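You operate a simulated robot arm through the tools that you are given. There is no shell and no other tool.

You run a simulated two-armed robot. Do the job below in one go: nothing can be reset, and whatever is moved stays where it is left.

## Task
Roll the green felt board flat in the cart's felt roller.
Fine: arm down, wind the sled through and back, arm up again; the board stays on the sled; leave the other boards.

The check looks at the end state, three seconds after you hand in, the way a careful person would. Anything else that was tipped, shoved, dropped, spilled or broken makes it a failure.

## Robot
Two 7-joint arms with fingered hands on one trunk that stands fixed in place. Base frame: the origin is at the foot of the trunk, x ahead of it, y to its left, z up. Units: m, degrees, N and s.
The left shoulder is at [0.044, 0.104, 1.107], the right one opposite. With the tool pointing down near the work surface each hand reaches from about 0.1 to 0.52 m from the base axis, measured 20 degrees to its own side. Payload 2.4 kg a hand.
Tool frame (each hand has its own): the origin (TCP) lies between the finger pads and is the grasp point; the fingertips stand 0.017 m ahead of it; z points along the fingers, y is the line along which they close. The gripper opens to 0.088 m; its body begins 0.047 m behind the TCP. The gripper is a hand of 2 fingers: y runs from the thumb to the fingers, the wrist lies at [0, 0, -0.165] in the tool frame, and closing takes about 1.5 s.
Orientation is told as [roll, pitch, yaw] about the base's x, y, z axes, in that order, counted from this pose: with the fingers straight down and closing along the base's y, the tool's x points along the base's -x, its y along +y and its z along -z.

## Interface
- The arms move only by the tool step_arm. It takes "left_series", "right_series" or both (then of equal length, played together; a hand with none holds still); each is a list of rows, each a list of 6 numbers: the shift along the tool's x, y, z in m, then the turn, a rotation vector about the tool's x, y, z in degrees. In form: [[tx, ty, tz, wx, wy, wz], ...]. A call has 1 to 20 rows; each row is the pose to reach, as a shift and turn from the pose commanded when the call began, along the tool's axes at that moment. "left_fingers" and "right_fingers" are, for a hand that has rows, the finger opening in m, from 0 to 0.088, set as the call begins (left out, the last holds). A row lasts 0.2 s, in which the tool goes at most 0.05 m and 8.6 degrees; a call with a longer step from one row to the next is refused whole, and so is a gripper value outside its range. A pose out of reach is approached as far as the arm can. The call stops where the force on the tool passes 40 N (or 10 N more than at its start, if that is more) or the arm is blocked; 0.2 s more then pass. The fingers move at their own pace (about 0.153 m/s each) and stop on an object; they squeeze with about 31 N. The grip force told is the motor's: it shows also when the fingers shut on nothing. Time passes only in rows, and 0.2 s behind the last, so rows that repeat a pose let the fingers close. The reply holds the time, the measured pose of the TCP, the force on the tool along the base axes, the opening and the grip force, in the units named above and with some noise, with the torque about the TCP (base axes, N m) and any sound that the robot's microphone picked up.
- Cameras (640 x 400 px; columns grow to the right, rows downward): "scene" is now at [0.108, -0.0329, 1.0636]; the picture's right is [-0.41, -0.91, 0.00], its down [0.21, -0.09, -0.97] and it looks along [0.89, -0.39, 0.23] (base axes); focal length 214 px, centre (320, 200). "left" rides on the left gripper at [-0.05, 0.003, -0.063] in its tool frame; the picture's right is [-0.06, -1.00, 0.00], its down [0.78, -0.05, -0.62] and it looks along [0.62, -0.04, 0.79] (tool axes); focal length 275 px, centre (320, 200). "right" rides on the right gripper at [0.05, 0.003, -0.064] in its tool frame; the picture's right is [-0.06, 1.00, 0.00], its down [-0.78, -0.05, -0.62] and it looks along [-0.62, -0.04, 0.79] (tool axes); focal length 275 px, centre (320, 200). There is no depth. A picture from a camera that has moved, and an enlarged one, comes with that camera's place and axes in the base frame and with its lens.
- grab_frame(camera): a new picture of that camera. It takes no simulated time.
- raise_lower(by): moves the trunk up (or, below 0, down) by that many m; the arms and the scene camera ride with it, the base frame stays. It gives what a move gives, with no picture.
- grasp_type(shape, hand): the hand has 2 fingers and takes this shape, open, in about a second: jaw (thumb against the fingers, like two jaws); tri (thumb and two fingers); tip (a fingertip pinch); poke (one finger out to press); point (the index stretched); flat (the hand flat); cup (the hand cupped); fist (a fist). The gripper value then closes the fingers along that shape, each until it touches; the sizes above hold for jaw. It gives what a move gives, with no picture.
- aim_head(pan, tilt): turns the head with the scene camera to pan (to the left, within 60 degrees either way) and tilt (down, from -29 to 69), counted from straight ahead of the robot (the tilt from the chest, where the trunk bows). It gives what a move gives.
- close_up(camera, box): a new picture of the part [left, top, right, bottom] of that camera's present view, enlarged. It takes no simulated time.
- close_job(): hands the job in; it is judged then, once.

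Places have to be worked out from the pictures, the camera data and where the tool is seen. Open the grippers and draw the arms clear of the work before you hand the job in, unless the task says otherwise.

The tools are called after "Call:" as a command line: name --argument value ..., lists and objects as JSON in quotes. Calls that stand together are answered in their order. step_arm: Moves the arms, as the interface text tells. Its arguments: {"type":"object","properties":{"left_series":{"type":"array"},"left_fingers":{"type":"number"},"right_series":{"type":"array"},"right_fingers":{"type":"number"}},"required":[]} The other tools are called the same way: raise_lower (by) moves the trunk up or down; grasp_type (shape, hand) gives the hand a shape; aim_head (pan, tilt) turns the head that bears the scene camera; grab_frame (camera) takes a picture; close_up (camera, box) takes an enlarged picture of a part of a camera's view; close_job () hands the job in.

At the start:

```text
clock: 0.0
left_ee_pos: [0.3565, -0.0278, 1.1365]
left_tool_rot: [0.0, -0.1, 0.0]
left_wrist_force: [-0.1, -0.6, 0.4]
left_torque: [-0.02, -0.03, -0.01]
left_opening: 0.0879
left_grip_force: 0.1
left_shape: jaw
right_ee_pos: [0.2754, -0.3071, 1.0426]
right_tool_rot: [-0.1, 0.0, 0.1]
right_wrist_force: [1.3, -0.4, 0.2]
right_torque: [0.02, -0.02, -0.03]
right_opening: 0.0878
right_grip_force: 0.1
right_shape: jaw
trunk travel left (down, up): [-0.337, 0.513]
head pan, tilt (commanded): [-59.7, 41.4]
```

scene: 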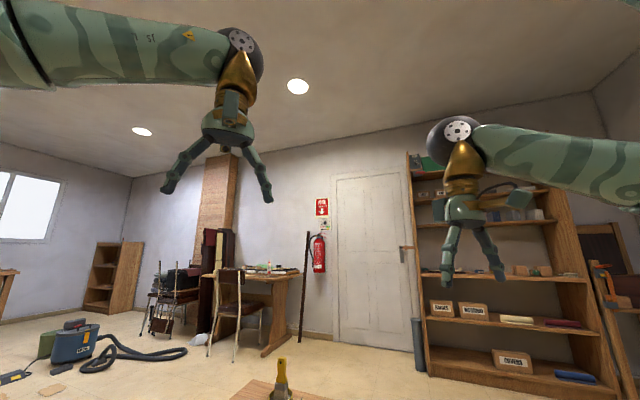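
right: 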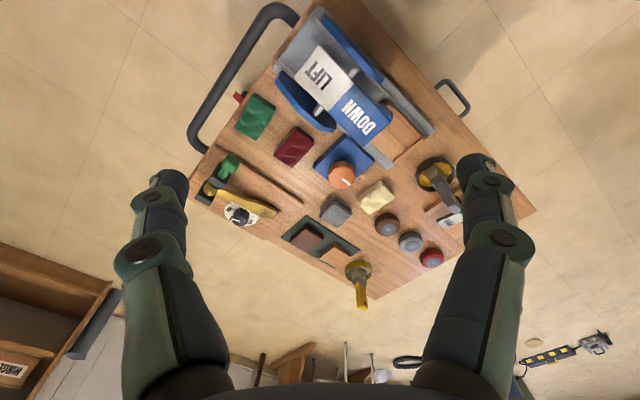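
left: 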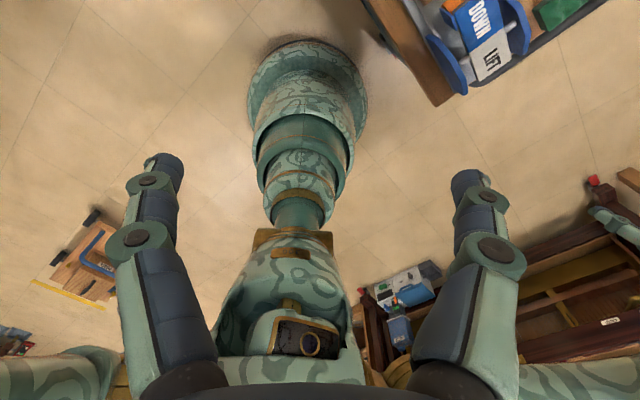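

The right camera shows a cart top with the felt roller (LIFT/DOWN arm), felt boards and other items; the scene camera is looking up too high. I aim the head down to the right to see the cart.

Call:
aim_head --pan -35 --tilt 55

```text
clock: 0.9
left_ee_pos: [0.3555, -0.0269, 1.135]
left_tool_rot: [0.0, -0.1, 0.0]
left_wrist_force: [-0.6, -0.3, -0.5]
left_torque: [0.0, 0.01, -0.01]
left_opening: 0.088
left_grip_force: 0.0
left_shape: jaw
right_ee_pos: [0.2757, -0.3064, 1.0417]
right_tool_rot: [-0.1, 0.1, 0.1]
right_wrist_force: [-0.3, 0.4, 0.7]
right_torque: [0.0, 0.0, 0.0]
right_opening: 0.088
right_grip_force: 0.0
right_shape: jaw
trunk travel left (down, up): [-0.337, 0.513]
head pan, tilt (commanded): [-35.0, 55.0]
```

I take a fresh scene picture and a right-hand picture after the head turn.

Call:
grab_frame --camera "scene"

Call:
grab_frame --camera "right"

```text
taken
camera scene: at [0.1083, -0.0329, 1.0631], right [-0.4, -0.91, 0.0], down [0.21, -0.09, -0.97], along [0.89, -0.39, 0.23], focal length 214 px, centre (320, 200)
```

scene: 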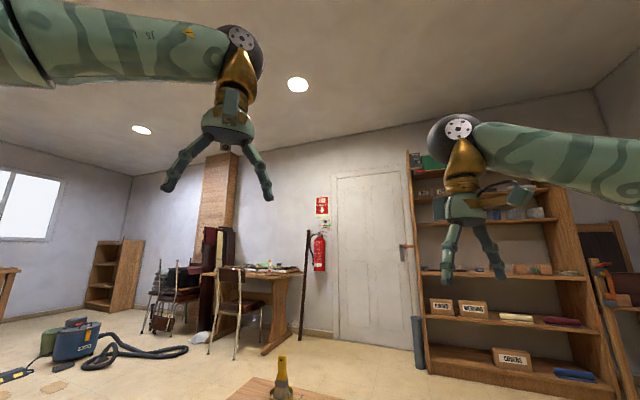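

```text
taken
camera right: at [0.2251, -0.3039, 1.106], right [0.06, 1.0, 0.0], down [0.78, -0.05, 0.62], along [0.62, -0.04, -0.79], focal length 275 px, centre (320, 200)
```

right: 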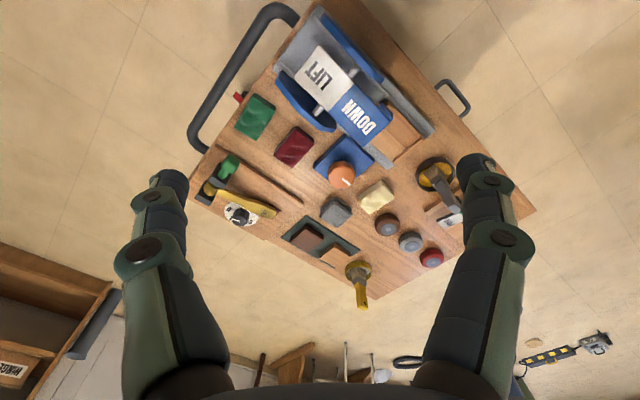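

The scene camera has not turned although the command reads [-35, 55]. I try another head command to see if the head responds at all.

Call:
aim_head --pan -20 --tilt 40

Call:
grab_frame --camera "scene"

```text
clock: 1.7
left_ee_pos: [0.355, -0.0277, 1.1352]
left_tool_rot: [0.1, -0.1, 0.0]
left_wrist_force: [0.8, -0.1, -0.5]
left_torque: [0.01, 0.0, -0.01]
left_opening: 0.088
left_grip_force: 0.1
left_shape: jaw
right_ee_pos: [0.2755, -0.3066, 1.0424]
right_tool_rot: [0.0, 0.0, 0.1]
right_wrist_force: [-0.1, -0.6, 0.1]
right_torque: [0.04, 0.05, 0.02]
right_opening: 0.0879
right_grip_force: 0.1
right_shape: jaw
trunk travel left (down, up): [-0.337, 0.513]
head pan, tilt (commanded): [-20.0, 40.0]
```

```text
taken
camera scene: at [0.1151, -0.0296, 0.9844], right [-0.34, -0.94, 0.0], down [-0.56, 0.21, -0.8], along [0.75, -0.27, -0.6], focal length 214 px, centre (320, 200)
```

scene: 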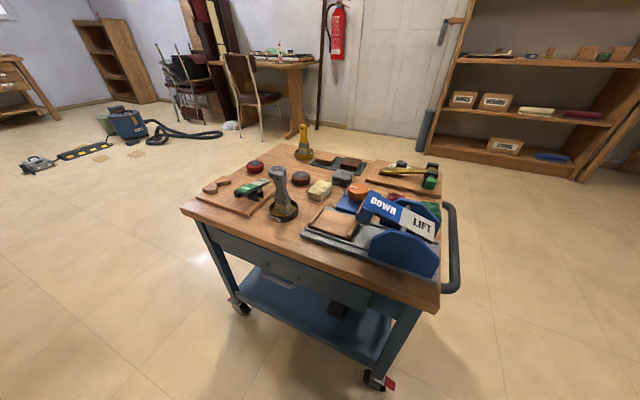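

Now the head did turn and the cart is in full view. I take an enlarged view of the cart top and a roller close-up.

Call:
close_up --camera "scene" --box '[180, 120, 480, 310]'

Call:
close_up --camera "scene" --box '[300, 150, 460, 290]'

Call:
close_up --camera "right" --box '[180, 0, 480, 190]'

```text
2.11 times, centred on (330, 215) of scene
camera zoom: at [0.1151, -0.0296, 0.9844], right [-0.34, -0.94, 0.0], down [-0.56, 0.21, -0.8], along [0.75, -0.27, -0.6], focal length 452 px, centre (299, 168)
```

zoom: 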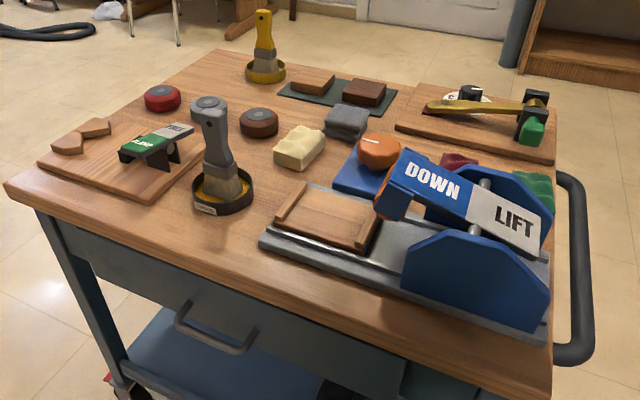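

```text
2.86 times, centred on (380, 220) of scene
camera zoom: at [0.1151, -0.0296, 0.9844], right [-0.34, -0.94, 0.0], down [-0.56, 0.21, -0.8], along [0.75, -0.27, -0.6], focal length 613 px, centre (149, 143)
```

zoom: 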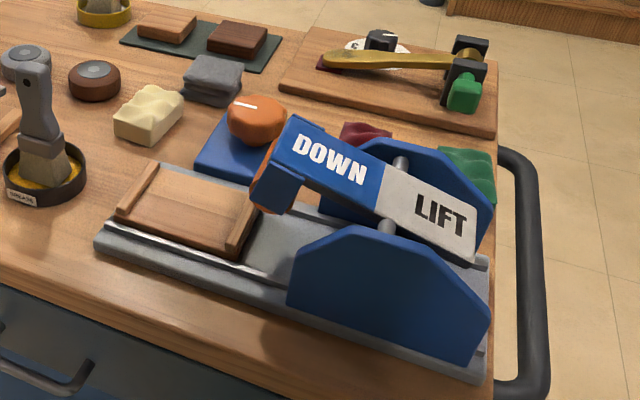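

```text
2.11 times, centred on (330, 95) of right
camera zoom: at [0.2252, -0.3039, 1.1059], right [0.06, 1.0, 0.0], down [0.78, -0.05, 0.62], along [0.62, -0.04, -0.79], focal length 580 px, centre (299, 421)
```

zoom: 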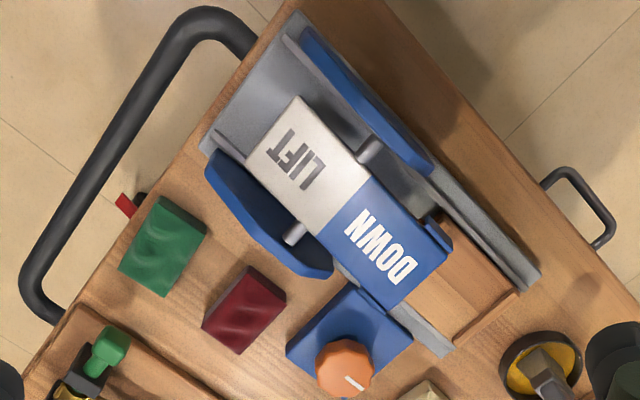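

Triangulating from both cameras: cart top z≈0.606, rotated 45°, green board near (0.407,-0.43), sled centre near (0.458,-0.19), knob (0.515,-0.28,0.665), DOWN pad (0.38,-0.253,0.728), LIFT pad (0.323,-0.306,0.707). I take higher zooms for the details.

Call:
close_up --camera "right" --box '[225, 80, 345, 155]'

Call:
close_up --camera "right" --box '[320, 80, 460, 190]'

Call:
close_up --camera "scene" --box '[300, 180, 380, 250]'

Call:
close_up --camera "scene" --box '[330, 170, 450, 280]'

```text
5.33 times, centred on (285, 118) of right
camera zoom: at [0.2252, -0.3039, 1.1059], right [0.06, 1.0, 0.0], down [0.78, -0.05, 0.62], along [0.62, -0.04, -0.79], focal length 1468 px, centre (507, 640)
```

zoom: 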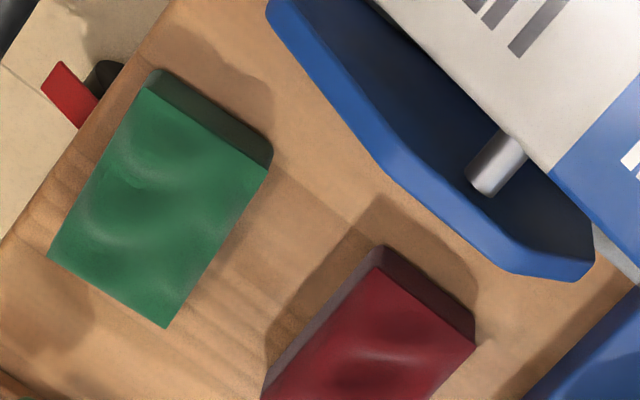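

```text
3.64 times, centred on (390, 135) of right
camera zoom: at [0.2252, -0.3039, 1.1059], right [0.06, 1.0, 0.0], down [0.78, -0.05, 0.62], along [0.62, -0.04, -0.79], focal length 1001 px, centre (66, 436)
```

zoom: 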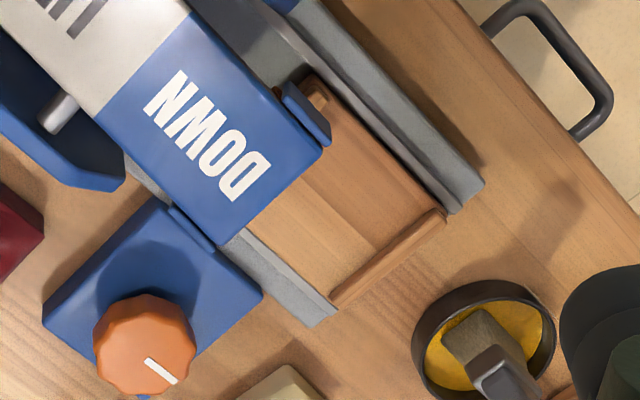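

```text
5.71 times, centred on (340, 215) of scene
camera zoom: at [0.1151, -0.0296, 0.9844], right [-0.34, -0.94, 0.0], down [-0.56, 0.21, -0.8], along [0.75, -0.27, -0.6], focal length 1226 px, centre (206, 114)
```

zoom: 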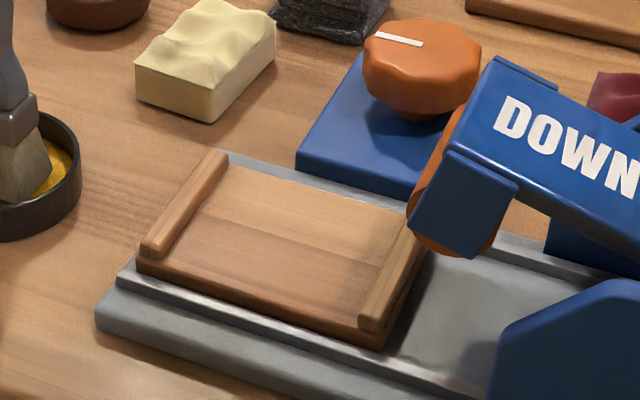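

```text
3.64 times, centred on (390, 225) of scene
camera zoom: at [0.1151, -0.0296, 0.9844], right [-0.34, -0.94, 0.0], down [-0.56, 0.21, -0.8], along [0.75, -0.27, -0.6], focal length 780 px, centre (66, 109)
```

zoom: 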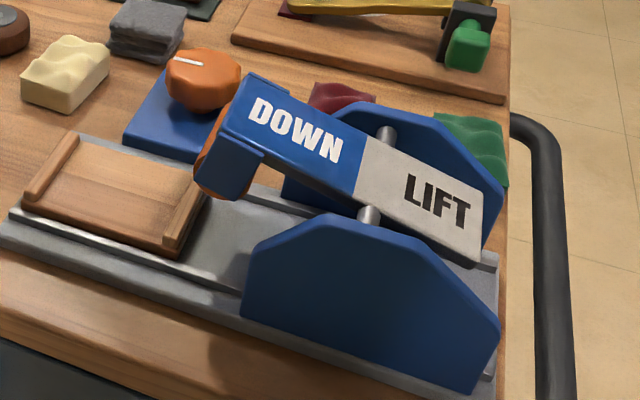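

The board (~0.045 × 0.072 × 0.019) fits the sled (interior ~0.084 along the travel axis, ~0.066 wide) only with its long side along the travel axis, so it must be turned 90°. The reach for the board and knob is long, so I lower the trunk 0.13 m; both hands stay well above the cart.

Call:
raise_lower --by -0.13

Call:
grab_frame --camera "scene"

Call:
grab_frame --camera "right"

Call:
grab_frame --camera "left"

```text
clock: 3.2
left_ee_pos: [0.3545, -0.0282, 1.005]
left_tool_rot: [0.1, -0.1, -0.1]
left_wrist_force: [0.1, 0.6, -1.0]
left_torque: [0.0, 0.04, -0.01]
left_opening: 0.0879
left_grip_force: 0.0
left_shape: jaw
right_ee_pos: [0.2751, -0.3064, 0.9126]
right_tool_rot: [0.0, 0.0, 0.1]
right_wrist_force: [-0.5, -1.1, -0.1]
right_torque: [0.0, -0.02, -0.04]
right_opening: 0.0881
right_grip_force: 0.0
right_shape: jaw
trunk travel left (down, up): [-0.207, 0.643]
head pan, tilt (commanded): [-20.0, 40.0]
```

```text
taken
camera scene: at [0.1182, -0.0288, 0.8498], right [-0.34, -0.94, 0.0], down [-0.6, 0.22, -0.77], along [0.72, -0.26, -0.64], focal length 214 px, centre (320, 200)
```

scene: 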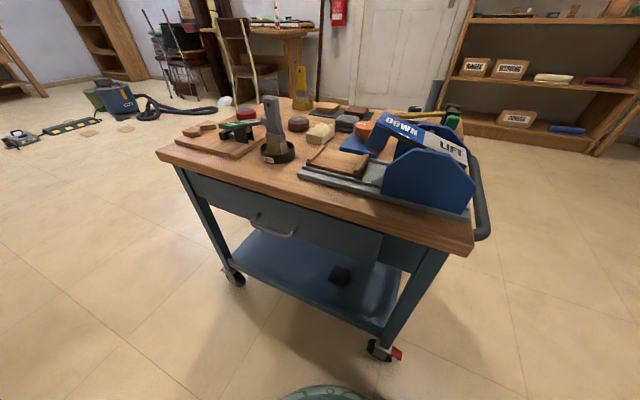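

```text
taken
camera right: at [0.225, -0.3038, 0.9761], right [0.06, 1.0, 0.0], down [0.78, -0.05, 0.62], along [0.62, -0.04, -0.79], focal length 275 px, centre (320, 200)
```

right: 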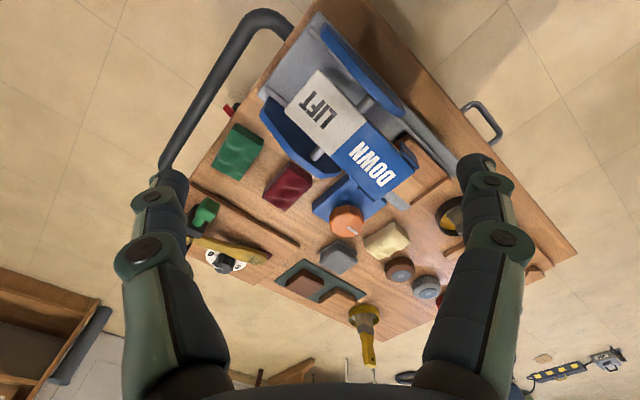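

```text
taken
camera left: at [0.4045, -0.023, 1.0698], right [0.06, -1.0, 0.0], down [-0.79, -0.05, 0.62], along [-0.62, -0.04, -0.79], focal length 275 px, centre (320, 200)
```

left: 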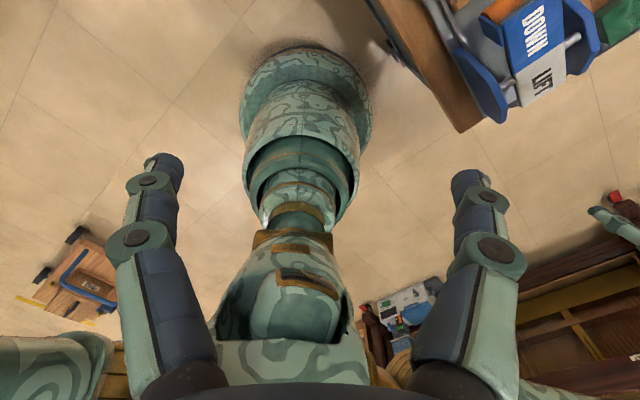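

Everything shifted as expected. Now I move the right hand to hover over the green board at z≈0.80, turning to yaw -40.5° so that the fingers close across the board's short side.

Call:
step_arm --right_series '[[-0.023, -0.0213, 0.0183, 0, 0, 6.75], [-0.046, -0.0427, 0.0367, 0, 0, 13.5], [-0.069, -0.064, 0.055, 0, 0, 20.25], [-0.092, -0.0853, 0.0733, 0, 0, 27], [-0.115, -0.1067, 0.0917, 0, 0, 33.75], [-0.138, -0.128, 0.11, 0, 0, 40.5], [-0.138, -0.128, 0.11, 0, 0, 40.5]]' --right_fingers 0.088

Call:
grab_frame --camera "right"

Call:
grab_frame --camera "scene"

```text
clock: 4.8
left_ee_pos: [0.3567, -0.0284, 1.0059]
left_tool_rot: [-0.1, -0.1, 0.0]
left_wrist_force: [-0.7, -0.6, -0.7]
left_torque: [0.01, -0.03, -0.03]
left_opening: 0.0879
left_grip_force: 0.1
left_shape: jaw
right_ee_pos: [0.4137, -0.4362, 0.8051]
right_tool_rot: [-0.2, 0.0, -40.6]
right_wrist_force: [-0.2, 0.3, 0.4]
right_torque: [-0.01, 0.03, 0.02]
right_opening: 0.0878
right_grip_force: 0.0
right_shape: jaw
trunk travel left (down, up): [-0.207, 0.643]
head pan, tilt (commanded): [-20.0, 40.0]
```

```text
taken
camera right: at [0.3775, -0.4011, 0.8672], right [0.69, 0.72, 0.0], down [0.57, -0.55, 0.62], along [0.44, -0.43, -0.79], focal length 275 px, centre (320, 200)
```

right: 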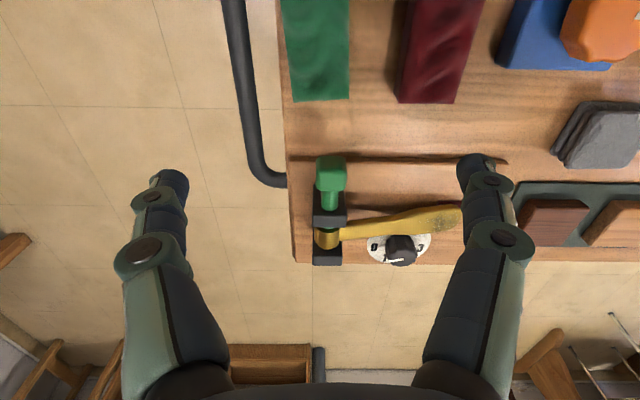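

```text
taken
camera scene: at [0.1184, -0.0288, 0.8497], right [-0.34, -0.94, 0.0], down [-0.6, 0.22, -0.77], along [0.72, -0.26, -0.64], focal length 214 px, centre (320, 200)
```

scene: 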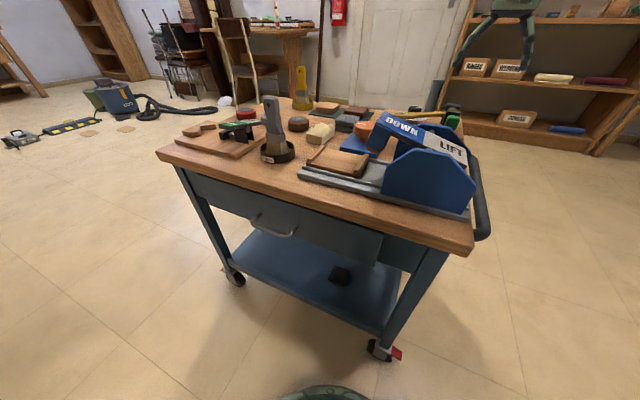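

The board sits in line with the fingers; I zoom in on it to check the exact edges.

Call:
close_up --camera "right" --box '[240, 0, 400, 110]'

```text
3.64 times, centred on (320, 55) of right
camera zoom: at [0.3775, -0.4011, 0.8672], right [0.69, 0.72, 0.0], down [0.57, -0.55, 0.62], along [0.44, -0.43, -0.79], focal length 1001 px, centre (320, 727)
```

zoom: 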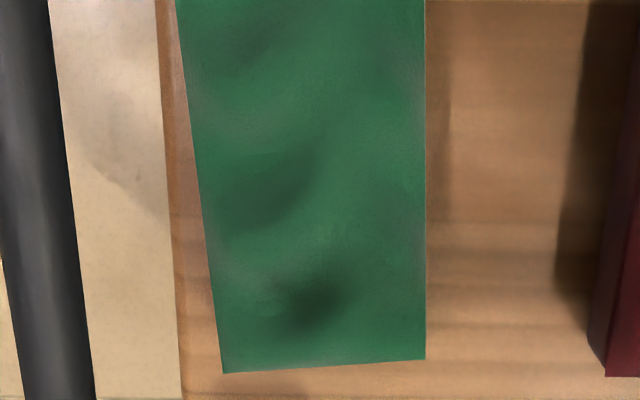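

Refining with both views, the board top is near z≈0.64 (table ≈0.62), centre near (0.406,-0.430). I shift 9 mm along tool x, narrow the fingers to 0.066 and descend to z≈0.70 for a check.

Call:
step_arm --right_series '[[0.003, 0, 0.035, 0, 0, 0], [0.006, 0, 0.07, 0, 0, 0], [0.009, 0, 0.1, 0, 0, 0], [0.009, 0, 0.1, 0, 0, 0]]' --right_fingers 0.066

Call:
grab_frame --camera "right"

Call:
close_up --camera "scene" --box '[340, 60, 520, 200]'

```text
clock: 5.8
left_ee_pos: [0.3565, -0.0276, 1.0057]
left_tool_rot: [0.0, -0.1, 0.0]
left_wrist_force: [-0.1, 0.3, -0.4]
left_torque: [-0.02, 0.03, 0.01]
left_opening: 0.0879
left_grip_force: 0.1
left_shape: jaw
right_ee_pos: [0.4046, -0.428, 0.7034]
right_tool_rot: [-0.1, 0.0, -40.3]
right_wrist_force: [0.2, -0.1, 0.1]
right_torque: [0.03, 0.0, 0.05]
right_opening: 0.0663
right_grip_force: 0.1
right_shape: jaw
trunk travel left (down, up): [-0.207, 0.643]
head pan, tilt (commanded): [-20.0, 40.0]
```

```text
taken
camera right: at [0.3682, -0.393, 0.7662], right [0.69, 0.72, 0.0], down [0.57, -0.55, 0.62], along [0.44, -0.43, -0.79], focal length 275 px, centre (320, 200)
```

right: 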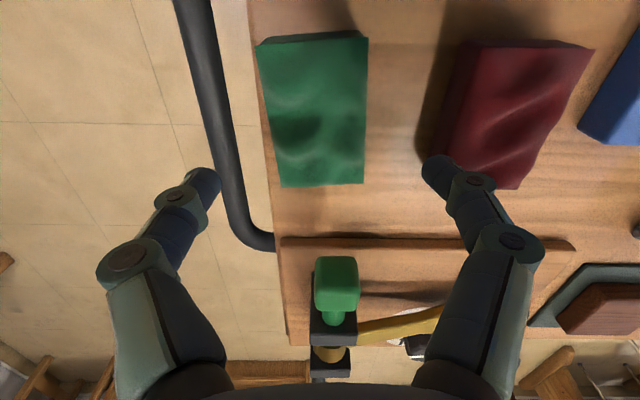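

```text
2.86 times, centred on (430, 130) of scene
camera zoom: at [0.1183, -0.0289, 0.8497], right [-0.34, -0.94, 0.0], down [-0.6, 0.22, -0.77], along [0.72, -0.26, -0.64], focal length 613 px, centre (6, 400)
```

zoom: 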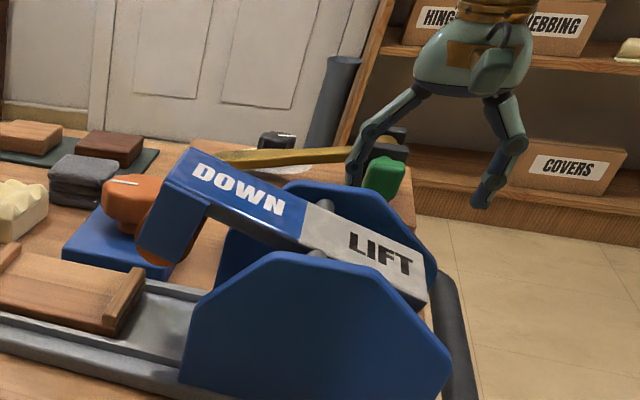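

The board top reads consistently as z≈0.641 with its centre about (0.406,-0.4305). I make the 3 mm correction and descend to TCP z≈0.646, with fingertips still several mm above the table.

Call:
step_arm --right_series '[[-0.003, -0.001, 0.02, 0, 0, 0], [-0.003, -0.001, 0.04, 0, 0, 0], [-0.003, -0.001, 0.05, 0, 0, 0], [-0.003, -0.001, 0.056, 0, 0, 0], [-0.003, -0.001, 0.056, 0, 0, 0]]' --right_fingers 0.066

Call:
grab_frame --camera "right"

Call:
close_up --camera "scene" --box '[380, 80, 500, 180]'

```text
clock: 7.0
left_ee_pos: [0.3556, -0.0268, 1.0053]
left_tool_rot: [0.0, 0.0, 0.1]
left_wrist_force: [0.1, -0.9, -1.0]
left_torque: [-0.02, -0.01, -0.01]
left_opening: 0.088
left_grip_force: 0.2
left_shape: jaw
right_ee_pos: [0.4078, -0.4312, 0.6446]
right_tool_rot: [-0.1, 0.0, -40.4]
right_wrist_force: [0.3, 0.6, 1.2]
right_torque: [0.03, 0.03, -0.01]
right_opening: 0.0662
right_grip_force: 0.0
right_shape: jaw
trunk travel left (down, up): [-0.207, 0.643]
head pan, tilt (commanded): [-20.0, 40.0]
```

```text
taken
camera right: at [0.3721, -0.3964, 0.7091], right [0.69, 0.72, 0.0], down [0.57, -0.55, 0.62], along [0.45, -0.43, -0.79], focal length 275 px, centre (320, 200)
```

right: 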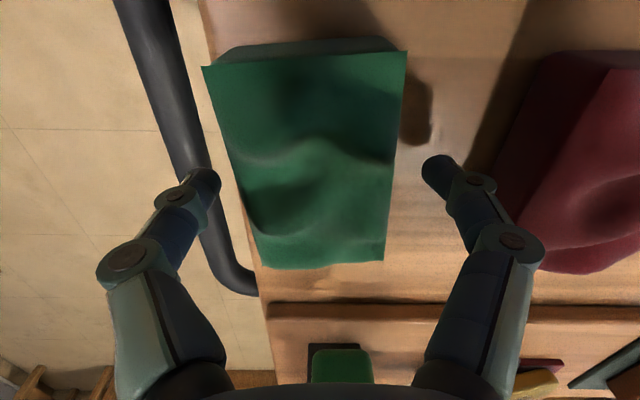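

```text
4.00 times, centred on (440, 130) of scene
camera zoom: at [0.1183, -0.0288, 0.8497], right [-0.34, -0.94, 0.0], down [-0.6, 0.22, -0.77], along [0.72, -0.26, -0.64], focal length 858 px, centre (-160, 480)
```

zoom: 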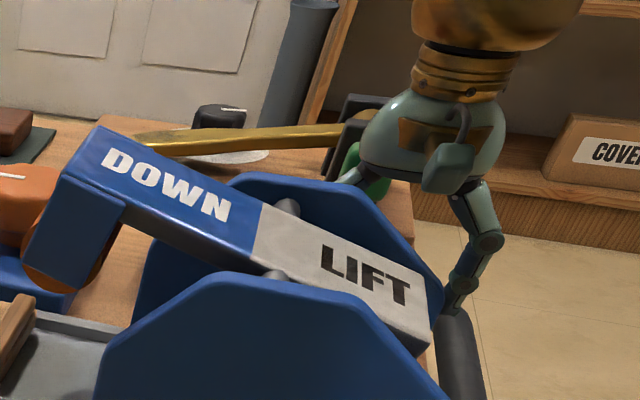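

The board lies between the fingers, about 2 mm to the tool's -y side. I shift 2 mm and close the fingers on it.

Call:
step_arm --right_series '[[0, -0.002, 0, 0, 0, 0], [0, -0.002, 0, 0, 0, 0]]' --right_fingers 0.066

Call:
step_arm --right_series '[[0, 0, 0, 0, 0, 0], [0, 0, 0, 0, 0, 0], [0, 0, 0, 0, 0, 0], [0, 0, 0, 0, 0, 0], [0, 0, 0, 0, 0, 0], [0, 0, 0, 0, 0, 0], [0, 0, 0, 0, 0, 0], [0, 0, 0, 0, 0, 0]]' --right_fingers 0.02

Call:
grab_frame --camera "right"

```text
clock: 7.6
left_ee_pos: [0.3564, -0.0266, 1.0047]
left_tool_rot: [0.1, -0.2, 0.0]
left_wrist_force: [0.4, 0.5, -0.4]
left_torque: [0.0, -0.02, -0.01]
left_opening: 0.0877
left_grip_force: 0.1
left_shape: jaw
right_ee_pos: [0.4069, -0.4326, 0.6459]
right_tool_rot: [0.0, 0.0, -40.5]
right_wrist_force: [1.7, -0.7, 0.2]
right_torque: [0.0, -0.01, -0.03]
right_opening: 0.0662
right_grip_force: 0.0
right_shape: jaw
trunk travel left (down, up): [-0.207, 0.643]
head pan, tilt (commanded): [-20.0, 40.0]
```

```text
clock: 9.4
left_ee_pos: [0.3558, -0.027, 1.0065]
left_tool_rot: [0.0, -0.1, 0.0]
left_wrist_force: [0.0, 0.0, 0.6]
left_torque: [-0.03, -0.02, 0.01]
left_opening: 0.0882
left_grip_force: 0.0
left_shape: jaw
right_ee_pos: [0.4067, -0.4335, 0.6464]
right_tool_rot: [0.0, 0.0, -40.4]
right_wrist_force: [0.3, 0.4, 0.2]
right_torque: [-0.02, -0.01, 0.02]
right_opening: 0.0389
right_grip_force: 30.7
right_shape: jaw
trunk travel left (down, up): [-0.207, 0.643]
head pan, tilt (commanded): [-20.0, 40.0]
```

```text
taken
camera right: at [0.3705, -0.3985, 0.7098], right [0.69, 0.72, 0.0], down [0.57, -0.55, 0.62], along [0.45, -0.43, -0.79], focal length 275 px, centre (320, 200)
```

right: 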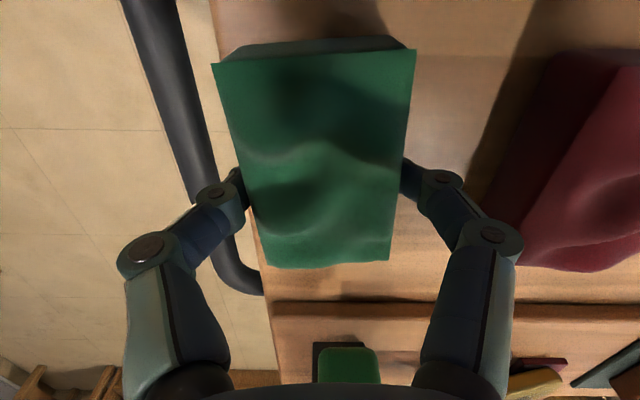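

Gripped at 0.039 m with 31 N. I lift straight up by 0.12 m.

Call:
step_arm --right_series '[[0, 0, -0.01, 0, 0, 0], [0, 0, -0.03, 0, 0, 0], [0, 0, -0.06, 0, 0, 0], [0, 0, -0.09, 0, 0, 0], [0, 0, -0.12, 0, 0, 0], [0, 0, -0.12, 0, 0, 0]]'

Call:
grab_frame --camera "right"

Call:
close_up --camera "scene" --box '[280, 60, 520, 220]'

```text
clock: 10.8
left_ee_pos: [0.3552, -0.0269, 1.0057]
left_tool_rot: [0.0, -0.1, 0.0]
left_wrist_force: [-0.1, -0.2, -0.6]
left_torque: [-0.02, 0.0, 0.04]
left_opening: 0.0879
left_grip_force: 0.1
left_shape: jaw
right_ee_pos: [0.4083, -0.433, 0.7673]
right_tool_rot: [0.0, 0.1, -40.4]
right_wrist_force: [-0.7, 0.4, -0.8]
right_torque: [-0.04, 0.04, -0.01]
right_opening: 0.039
right_grip_force: 30.9
right_shape: jaw
trunk travel left (down, up): [-0.207, 0.643]
head pan, tilt (commanded): [-20.0, 40.0]
```

```text
taken
camera right: at [0.3715, -0.3987, 0.8303], right [0.69, 0.72, 0.0], down [0.57, -0.55, 0.62], along [0.45, -0.43, -0.79], focal length 275 px, centre (320, 200)
```

right: 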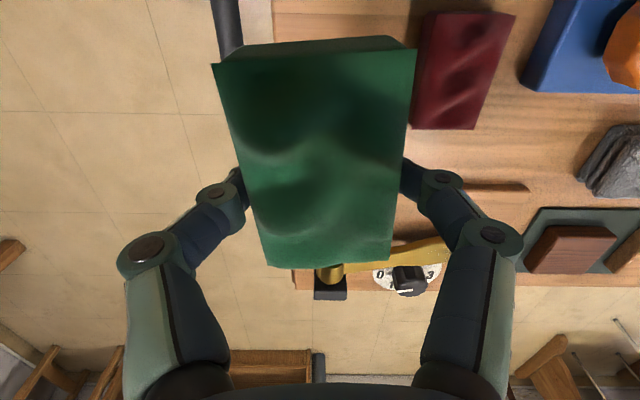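

```text
2.50 times, centred on (400, 140) of scene
camera zoom: at [0.1183, -0.0288, 0.8497], right [-0.34, -0.94, 0.0], down [-0.6, 0.22, -0.77], along [0.72, -0.26, -0.64], focal length 536 px, centre (120, 350)
```

zoom: 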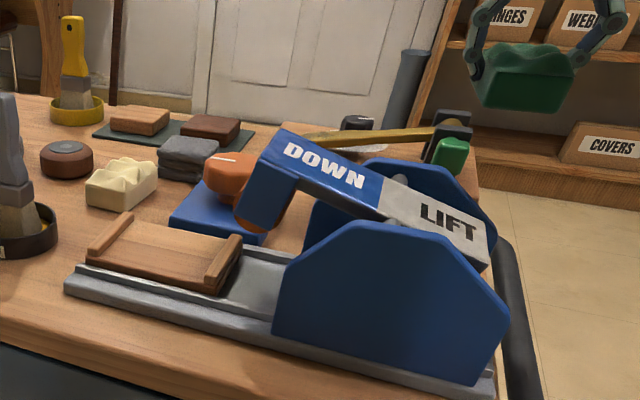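

The board is held, level, and centred on the TCP. Refined sled estimate: centre ≈(0.449,-0.188), bars' top z≈0.65, outer length ≈0.10. I raise a bit and rotate to yaw -134.6° in place, so the palm camera will sit on the side away from the roller arm.

Call:
step_arm --right_series '[[0, 0, -0.01, 0, 0, 7.85], [0, 0, -0.02, 0, 0, 15.7], [0, 0, -0.03, 0, 0, 23.55], [0, 0, -0.04, 0, 0, 31.4], [0, 0, -0.05, 0, 0, 39.25], [0, 0, -0.06, 0, 0, 47.1], [0, 0, -0.06, 0, 0, 54.95], [0, 0, -0.06, 0, 0, 62.8], [0, 0, -0.06, 0, 0, 70.65], [0, 0, -0.06, 0, 0, 78.5], [0, 0, -0.06, 0, 0, 86.35], [0, 0, -0.06, 0, 0, 94.2], [0, 0, -0.06, 0, 0, 94.2]]'

Call:
grab_frame --camera "right"

Call:
grab_frame --camera "scene"

```text
clock: 13.6
left_ee_pos: [0.3557, -0.0266, 1.0053]
left_tool_rot: [0.0, -0.1, 0.0]
left_wrist_force: [-0.3, 0.8, -1.0]
left_torque: [0.02, -0.02, 0.02]
left_opening: 0.0882
left_grip_force: 0.1
left_shape: jaw
right_ee_pos: [0.4068, -0.4321, 0.8266]
right_tool_rot: [-0.1, 0.0, -134.7]
right_wrist_force: [0.6, 0.2, 0.1]
right_torque: [0.03, 0.02, -0.01]
right_opening: 0.0388
right_grip_force: 31.2
right_shape: jaw
trunk travel left (down, up): [-0.207, 0.643]
head pan, tilt (commanded): [-20.0, 40.0]
```

```text
taken
camera right: at [0.4442, -0.3998, 0.8899], right [0.67, -0.75, 0.0], down [-0.59, -0.52, 0.62], along [-0.46, -0.41, -0.79], focal length 275 px, centre (320, 200)
```

right: 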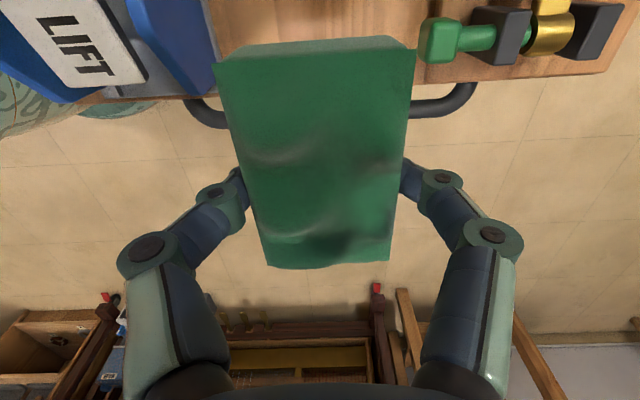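

```text
taken
camera scene: at [0.1183, -0.0289, 0.8497], right [-0.34, -0.94, 0.0], down [-0.6, 0.22, -0.77], along [0.72, -0.26, -0.64], focal length 214 px, centre (320, 200)
```

scene: 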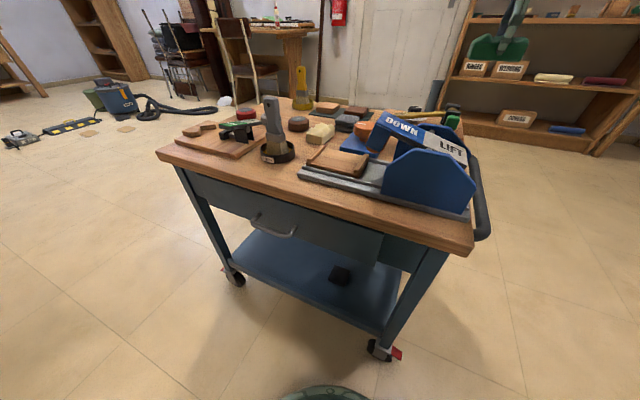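

Yaw -134.7° is reachable with the board still gripped. I move over the sled at the same safe height (z≈0.826).

Call:
step_arm --right_series '[[0.034, -0.0238, 0, 0, 0, 0], [0.068, -0.0475, 0, 0, 0, 0], [0.102, -0.0713, 0, 0, 0, 0], [0.136, -0.0951, 0, 0, 0, 0], [0.17, -0.1188, 0, 0, 0, 0], [0.2039, -0.1426, 0, 0, 0, 0], [0.2039, -0.1426, 0, 0, 0, 0]]'

Call:
grab_frame --camera "right"

Call:
grab_frame --camera "scene"

```text
clock: 15.2
left_ee_pos: [0.3565, -0.0271, 1.0057]
left_tool_rot: [0.0, -0.1, 0.0]
left_wrist_force: [-0.9, -0.1, 0.3]
left_torque: [-0.03, -0.02, -0.01]
left_opening: 0.0878
left_grip_force: 0.2
left_shape: jaw
right_ee_pos: [0.4487, -0.1864, 0.826]
right_tool_rot: [0.0, -0.1, -134.5]
right_wrist_force: [0.0, 0.3, -1.1]
right_torque: [0.03, -0.01, 0.0]
right_opening: 0.0393
right_grip_force: 31.4
right_shape: jaw
trunk travel left (down, up): [-0.207, 0.643]
head pan, tilt (commanded): [-20.0, 40.0]
```

```text
taken
camera right: at [0.4856, -0.1539, 0.8894], right [0.67, -0.75, 0.0], down [-0.59, -0.52, 0.62], along [-0.46, -0.41, -0.79], focal length 275 px, centre (320, 200)
```

right: 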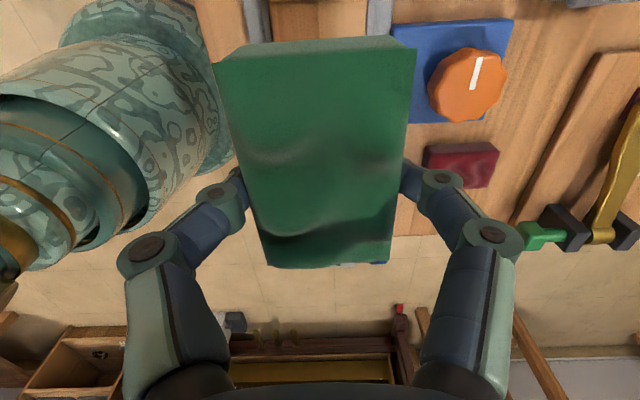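

```text
taken
camera scene: at [0.1183, -0.0287, 0.8497], right [-0.34, -0.94, 0.0], down [-0.6, 0.22, -0.77], along [0.72, -0.26, -0.64], focal length 214 px, centre (320, 200)
```

scene: 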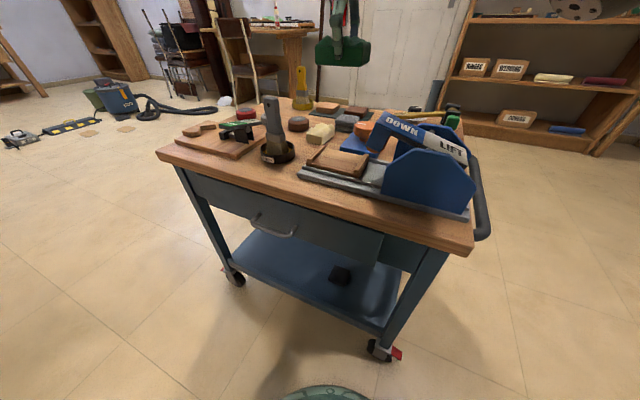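

The board hovers over the sled with the palm camera on the +u side. I descend to z≈0.725 (board bottom ≈0.70, still 5 cm above the sled) and look again.

Call:
step_arm --right_series '[[0, 0, 0.035, 0, 0, 0], [0, 0, 0.07, 0, 0, 0], [0, 0, 0.1, 0, 0, 0], [0, 0, 0.1, 0, 0, 0]]'

Call:
grab_frame --camera "right"

Call:
close_up --camera "scene" --box '[270, 70, 450, 200]'

```text
clock: 16.2
left_ee_pos: [0.3555, -0.0277, 1.0052]
left_tool_rot: [-0.1, -0.2, 0.0]
left_wrist_force: [-0.4, 0.4, -0.1]
left_torque: [0.02, 0.01, 0.0]
left_opening: 0.0878
left_grip_force: 0.0
left_shape: jaw
right_ee_pos: [0.4483, -0.1868, 0.7245]
right_tool_rot: [0.0, 0.0, -134.5]
right_wrist_force: [0.4, 0.1, 0.2]
right_torque: [0.01, 0.03, -0.04]
right_opening: 0.0389
right_grip_force: 30.8
right_shape: jaw
trunk travel left (down, up): [-0.207, 0.643]
head pan, tilt (commanded): [-20.0, 40.0]
```

```text
taken
camera right: at [0.4851, -0.1551, 0.7885], right [0.67, -0.75, 0.0], down [-0.59, -0.52, 0.62], along [-0.46, -0.41, -0.79], focal length 275 px, centre (320, 200)
```

right: 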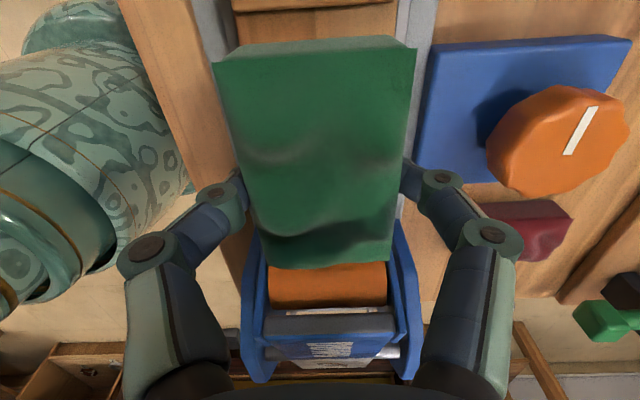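

```text
3.08 times, centred on (360, 135) of scene
camera zoom: at [0.1183, -0.0288, 0.8497], right [-0.34, -0.94, 0.0], down [-0.6, 0.22, -0.77], along [0.72, -0.26, -0.64], focal length 660 px, centre (197, 400)
```

zoom: 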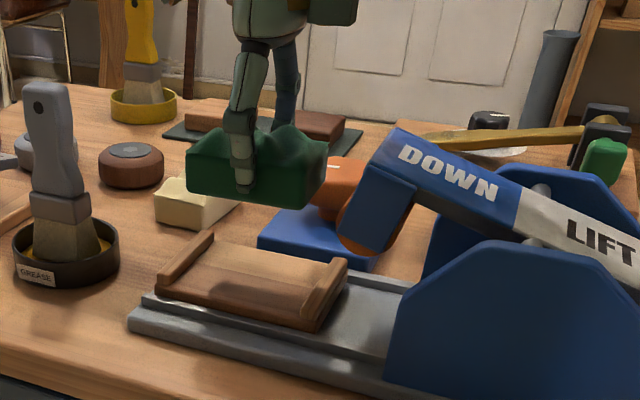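

The view now shows the roller just beyond the board and the sled's +u bar at the top edge. I zoom in on the bar, the rails and the scene view to measure the alignment.

Call:
close_up --camera "right" --box '[200, 0, 440, 60]'

Call:
close_up --camera "right" --box '[220, 200, 440, 340]'

Call:
close_up --camera "scene" --box '[300, 90, 400, 180]'

```text
2.67 times, centred on (320, 30) of right
camera zoom: at [0.4851, -0.1551, 0.7885], right [0.67, -0.75, 0.0], down [-0.59, -0.52, 0.62], along [-0.46, -0.41, -0.79], focal length 734 px, centre (320, 653)
```

zoom: 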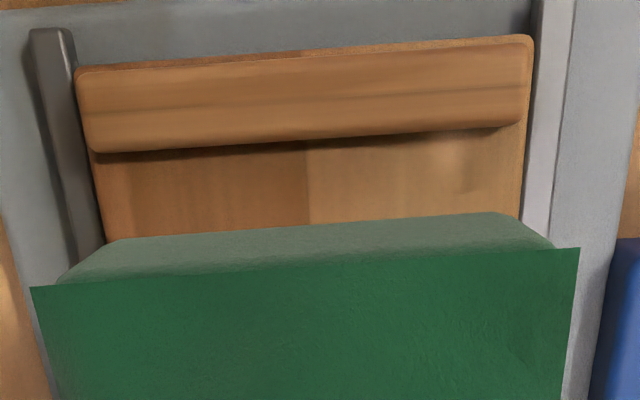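

```text
2.86 times, centred on (330, 270) of right
camera zoom: at [0.4851, -0.1551, 0.7885], right [0.67, -0.75, 0.0], down [-0.59, -0.52, 0.62], along [-0.46, -0.41, -0.79], focal length 786 px, centre (291, 0)
```

zoom: 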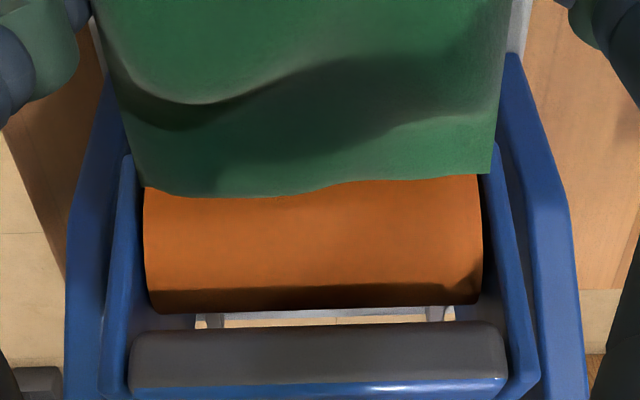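

```text
4.44 times, centred on (350, 135) of scene
camera zoom: at [0.1183, -0.0288, 0.8497], right [-0.34, -0.94, 0.0], down [-0.6, 0.22, -0.77], along [0.72, -0.26, -0.64], focal length 953 px, centre (187, 489)
```

zoom: 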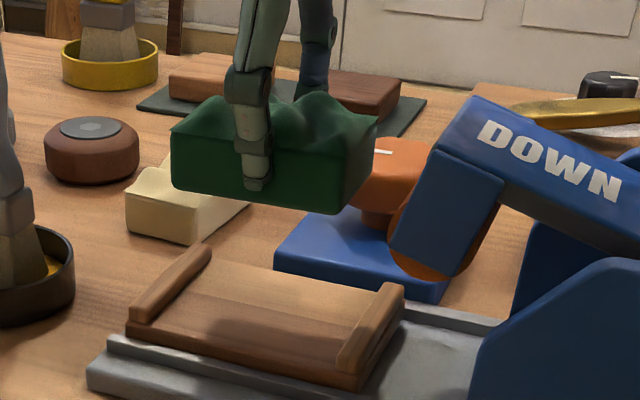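

Measured in the tool frame: board spans X −0.033…+0.038, the bars' inner faces about −0.038…+0.042, width centred, and angle within 0.5°. Alignment is good, so I descend 45 mm straight down and check.

Call:
step_arm --right_series '[[0, 0, 0.02, 0, 0, 0], [0, 0, 0.035, 0, 0, 0], [0, 0, 0.045, 0, 0, 0], [0, 0, 0.045, 0, 0, 0]]'

Call:
grab_frame --camera "right"

Call:
close_up --camera "scene" --box '[300, 90, 400, 180]'

Call:
close_up --camera "right" --box '[200, 0, 440, 60]'

```text
clock: 17.2
left_ee_pos: [0.3559, -0.0276, 1.0042]
left_tool_rot: [0.0, -0.1, -0.1]
left_wrist_force: [0.3, -0.5, 0.3]
left_torque: [0.0, -0.05, 0.02]
left_opening: 0.088
left_grip_force: 0.1
left_shape: jaw
right_ee_pos: [0.4471, -0.1874, 0.6815]
right_tool_rot: [0.0, -0.1, -134.7]
right_wrist_force: [-0.6, -0.2, -0.1]
right_torque: [0.01, -0.03, 0.03]
right_opening: 0.0389
right_grip_force: 31.3
right_shape: jaw
trunk travel left (down, up): [-0.207, 0.643]
head pan, tilt (commanded): [-20.0, 40.0]
```

```text
taken
camera right: at [0.4851, -0.1546, 0.7446], right [0.67, -0.75, 0.0], down [-0.59, -0.52, 0.62], along [-0.46, -0.41, -0.79], focal length 275 px, centre (320, 200)
```

right: 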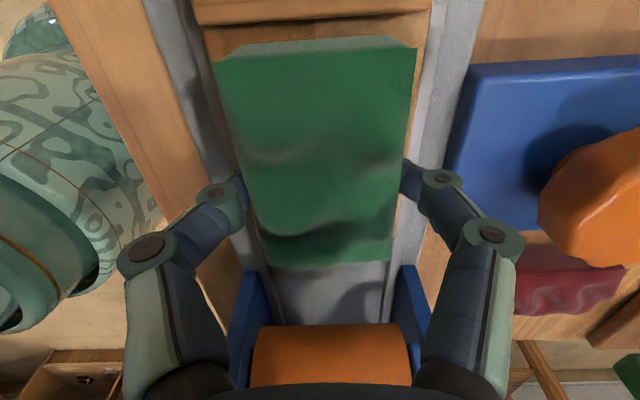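

```text
4.44 times, centred on (350, 135) of scene
camera zoom: at [0.1183, -0.0288, 0.8497], right [-0.34, -0.94, 0.0], down [-0.6, 0.22, -0.77], along [0.72, -0.26, -0.64], focal length 953 px, centre (187, 489)
```

zoom: 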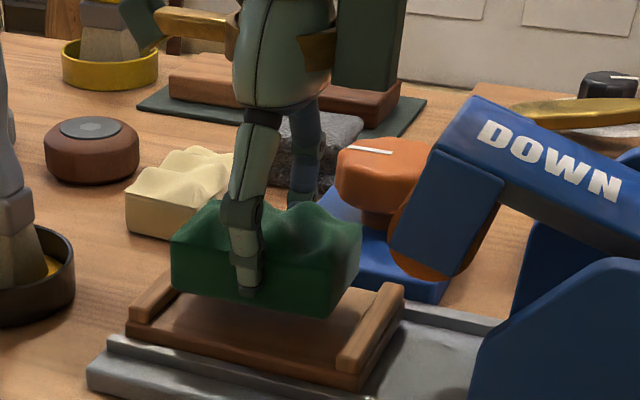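

```text
2.67 times, centred on (320, 30) of right
camera zoom: at [0.4851, -0.1546, 0.7446], right [0.67, -0.75, 0.0], down [-0.59, -0.52, 0.62], along [-0.46, -0.41, -0.79], focal length 734 px, centre (320, 653)
```

zoom: 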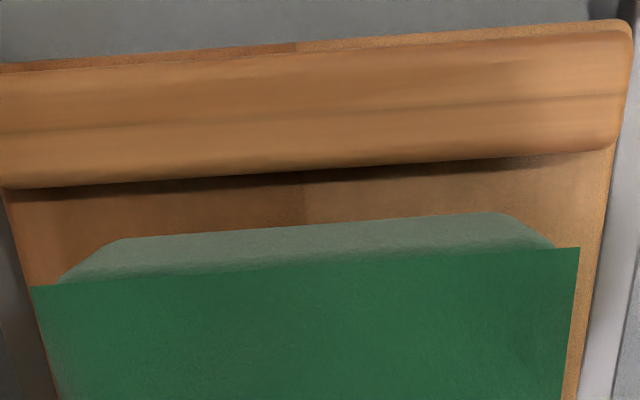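

Still aligned: board's +u end is ~4 mm inside the bar. The floor of the sled is near z≈0.644 and the board bottom near 0.657, so I go down 11 mm in small steps watching for force.

Call:
step_arm --right_series '[[0, 0, 0.005, 0, 0, 0], [0, 0, 0.008, 0, 0, 0], [0, 0, 0.01, 0, 0, 0], [0, 0, 0.01, 0, 0, 0]]'

Call:
close_up --camera "scene" --box '[300, 90, 400, 180]'

Call:
close_up --camera "right" --box '[200, 0, 440, 60]'

```text
clock: 18.2
left_ee_pos: [0.3563, -0.0271, 1.0051]
left_tool_rot: [0.0, -0.1, 0.0]
left_wrist_force: [0.4, -0.1, -0.1]
left_torque: [-0.01, -0.02, 0.01]
left_opening: 0.0883
left_grip_force: 0.1
left_shape: jaw
right_ee_pos: [0.4493, -0.1882, 0.6716]
right_tool_rot: [-0.1, 0.0, -134.6]
right_wrist_force: [0.1, 1.2, -0.9]
right_torque: [-0.03, 0.0, -0.01]
right_opening: 0.0386
right_grip_force: 31.3
right_shape: jaw
trunk travel left (down, up): [-0.207, 0.643]
head pan, tilt (commanded): [-20.0, 40.0]
```

```text
4.44 times, centred on (350, 135) of scene
camera zoom: at [0.1183, -0.0288, 0.8497], right [-0.34, -0.94, 0.0], down [-0.6, 0.22, -0.77], along [0.72, -0.26, -0.64], focal length 953 px, centre (187, 489)
```

zoom: 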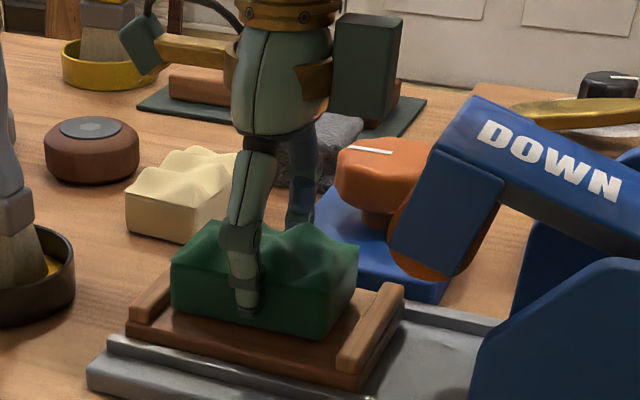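

```text
2.67 times, centred on (320, 30) of right
camera zoom: at [0.4859, -0.1548, 0.7347], right [0.67, -0.75, 0.0], down [-0.59, -0.52, 0.62], along [-0.46, -0.41, -0.79], focal length 734 px, centre (320, 653)
```

zoom: 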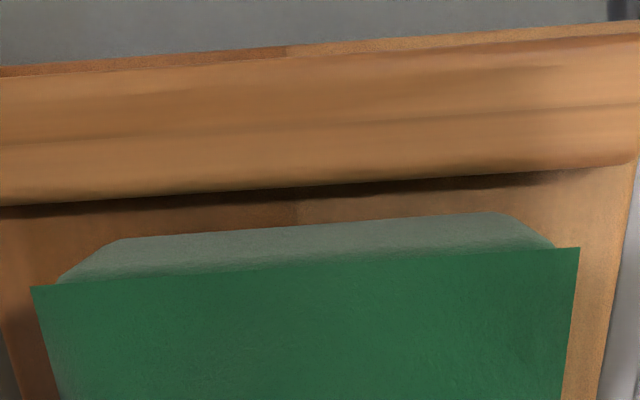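

No contact yet and a gap to the roller arm remains. I continue down in 2 mm steps.

Call:
step_arm --right_series '[[0, 0, 0.002, 0, 0, 0], [0, 0, 0.004, 0, 0, 0], [0, 0, 0.004, 0, 0, 0]]'

Call:
close_up --camera "scene" --box '[310, 110, 380, 180]'

Call:
close_up --camera "right" --box '[200, 0, 440, 60]'

```text
clock: 19.0
left_ee_pos: [0.3554, -0.0268, 1.006]
left_tool_rot: [0.0, -0.2, 0.0]
left_wrist_force: [0.4, 0.8, 0.7]
left_torque: [0.0, 0.03, 0.0]
left_opening: 0.0879
left_grip_force: 0.0
left_shape: jaw
right_ee_pos: [0.4493, -0.1879, 0.6681]
right_tool_rot: [0.1, 0.0, -134.7]
right_wrist_force: [0.3, 1.3, 9.5]
right_torque: [0.02, 0.04, -0.01]
right_opening: 0.0396
right_grip_force: 30.8
right_shape: jaw
trunk travel left (down, up): [-0.207, 0.643]
head pan, tilt (commanded): [-20.0, 40.0]
```

```text
5.71 times, centred on (345, 145) of scene
camera zoom: at [0.1179, -0.0286, 0.8499], right [-0.34, -0.94, 0.0], down [-0.6, 0.22, -0.77], along [0.72, -0.26, -0.64], focal length 1226 px, centre (177, 514)
```

zoom: 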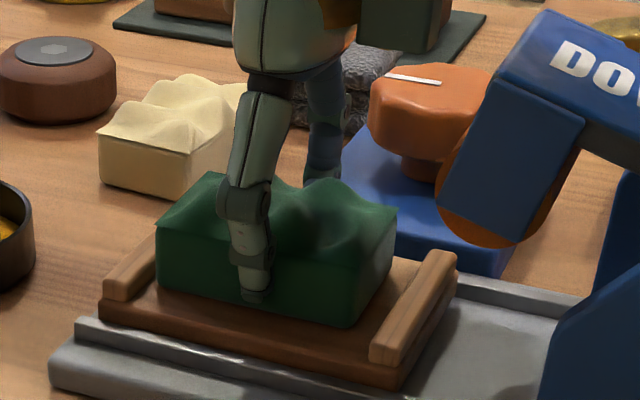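

```text
2.67 times, centred on (320, 30) of right
camera zoom: at [0.4856, -0.1543, 0.7314], right [0.67, -0.75, 0.0], down [-0.59, -0.52, 0.62], along [-0.46, -0.41, -0.79], focal length 734 px, centre (320, 653)
```

zoom: 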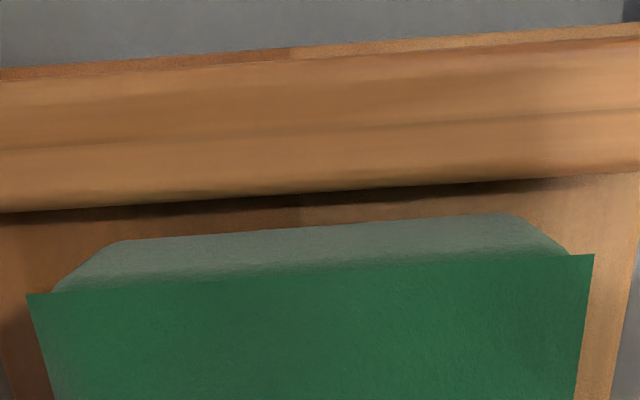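

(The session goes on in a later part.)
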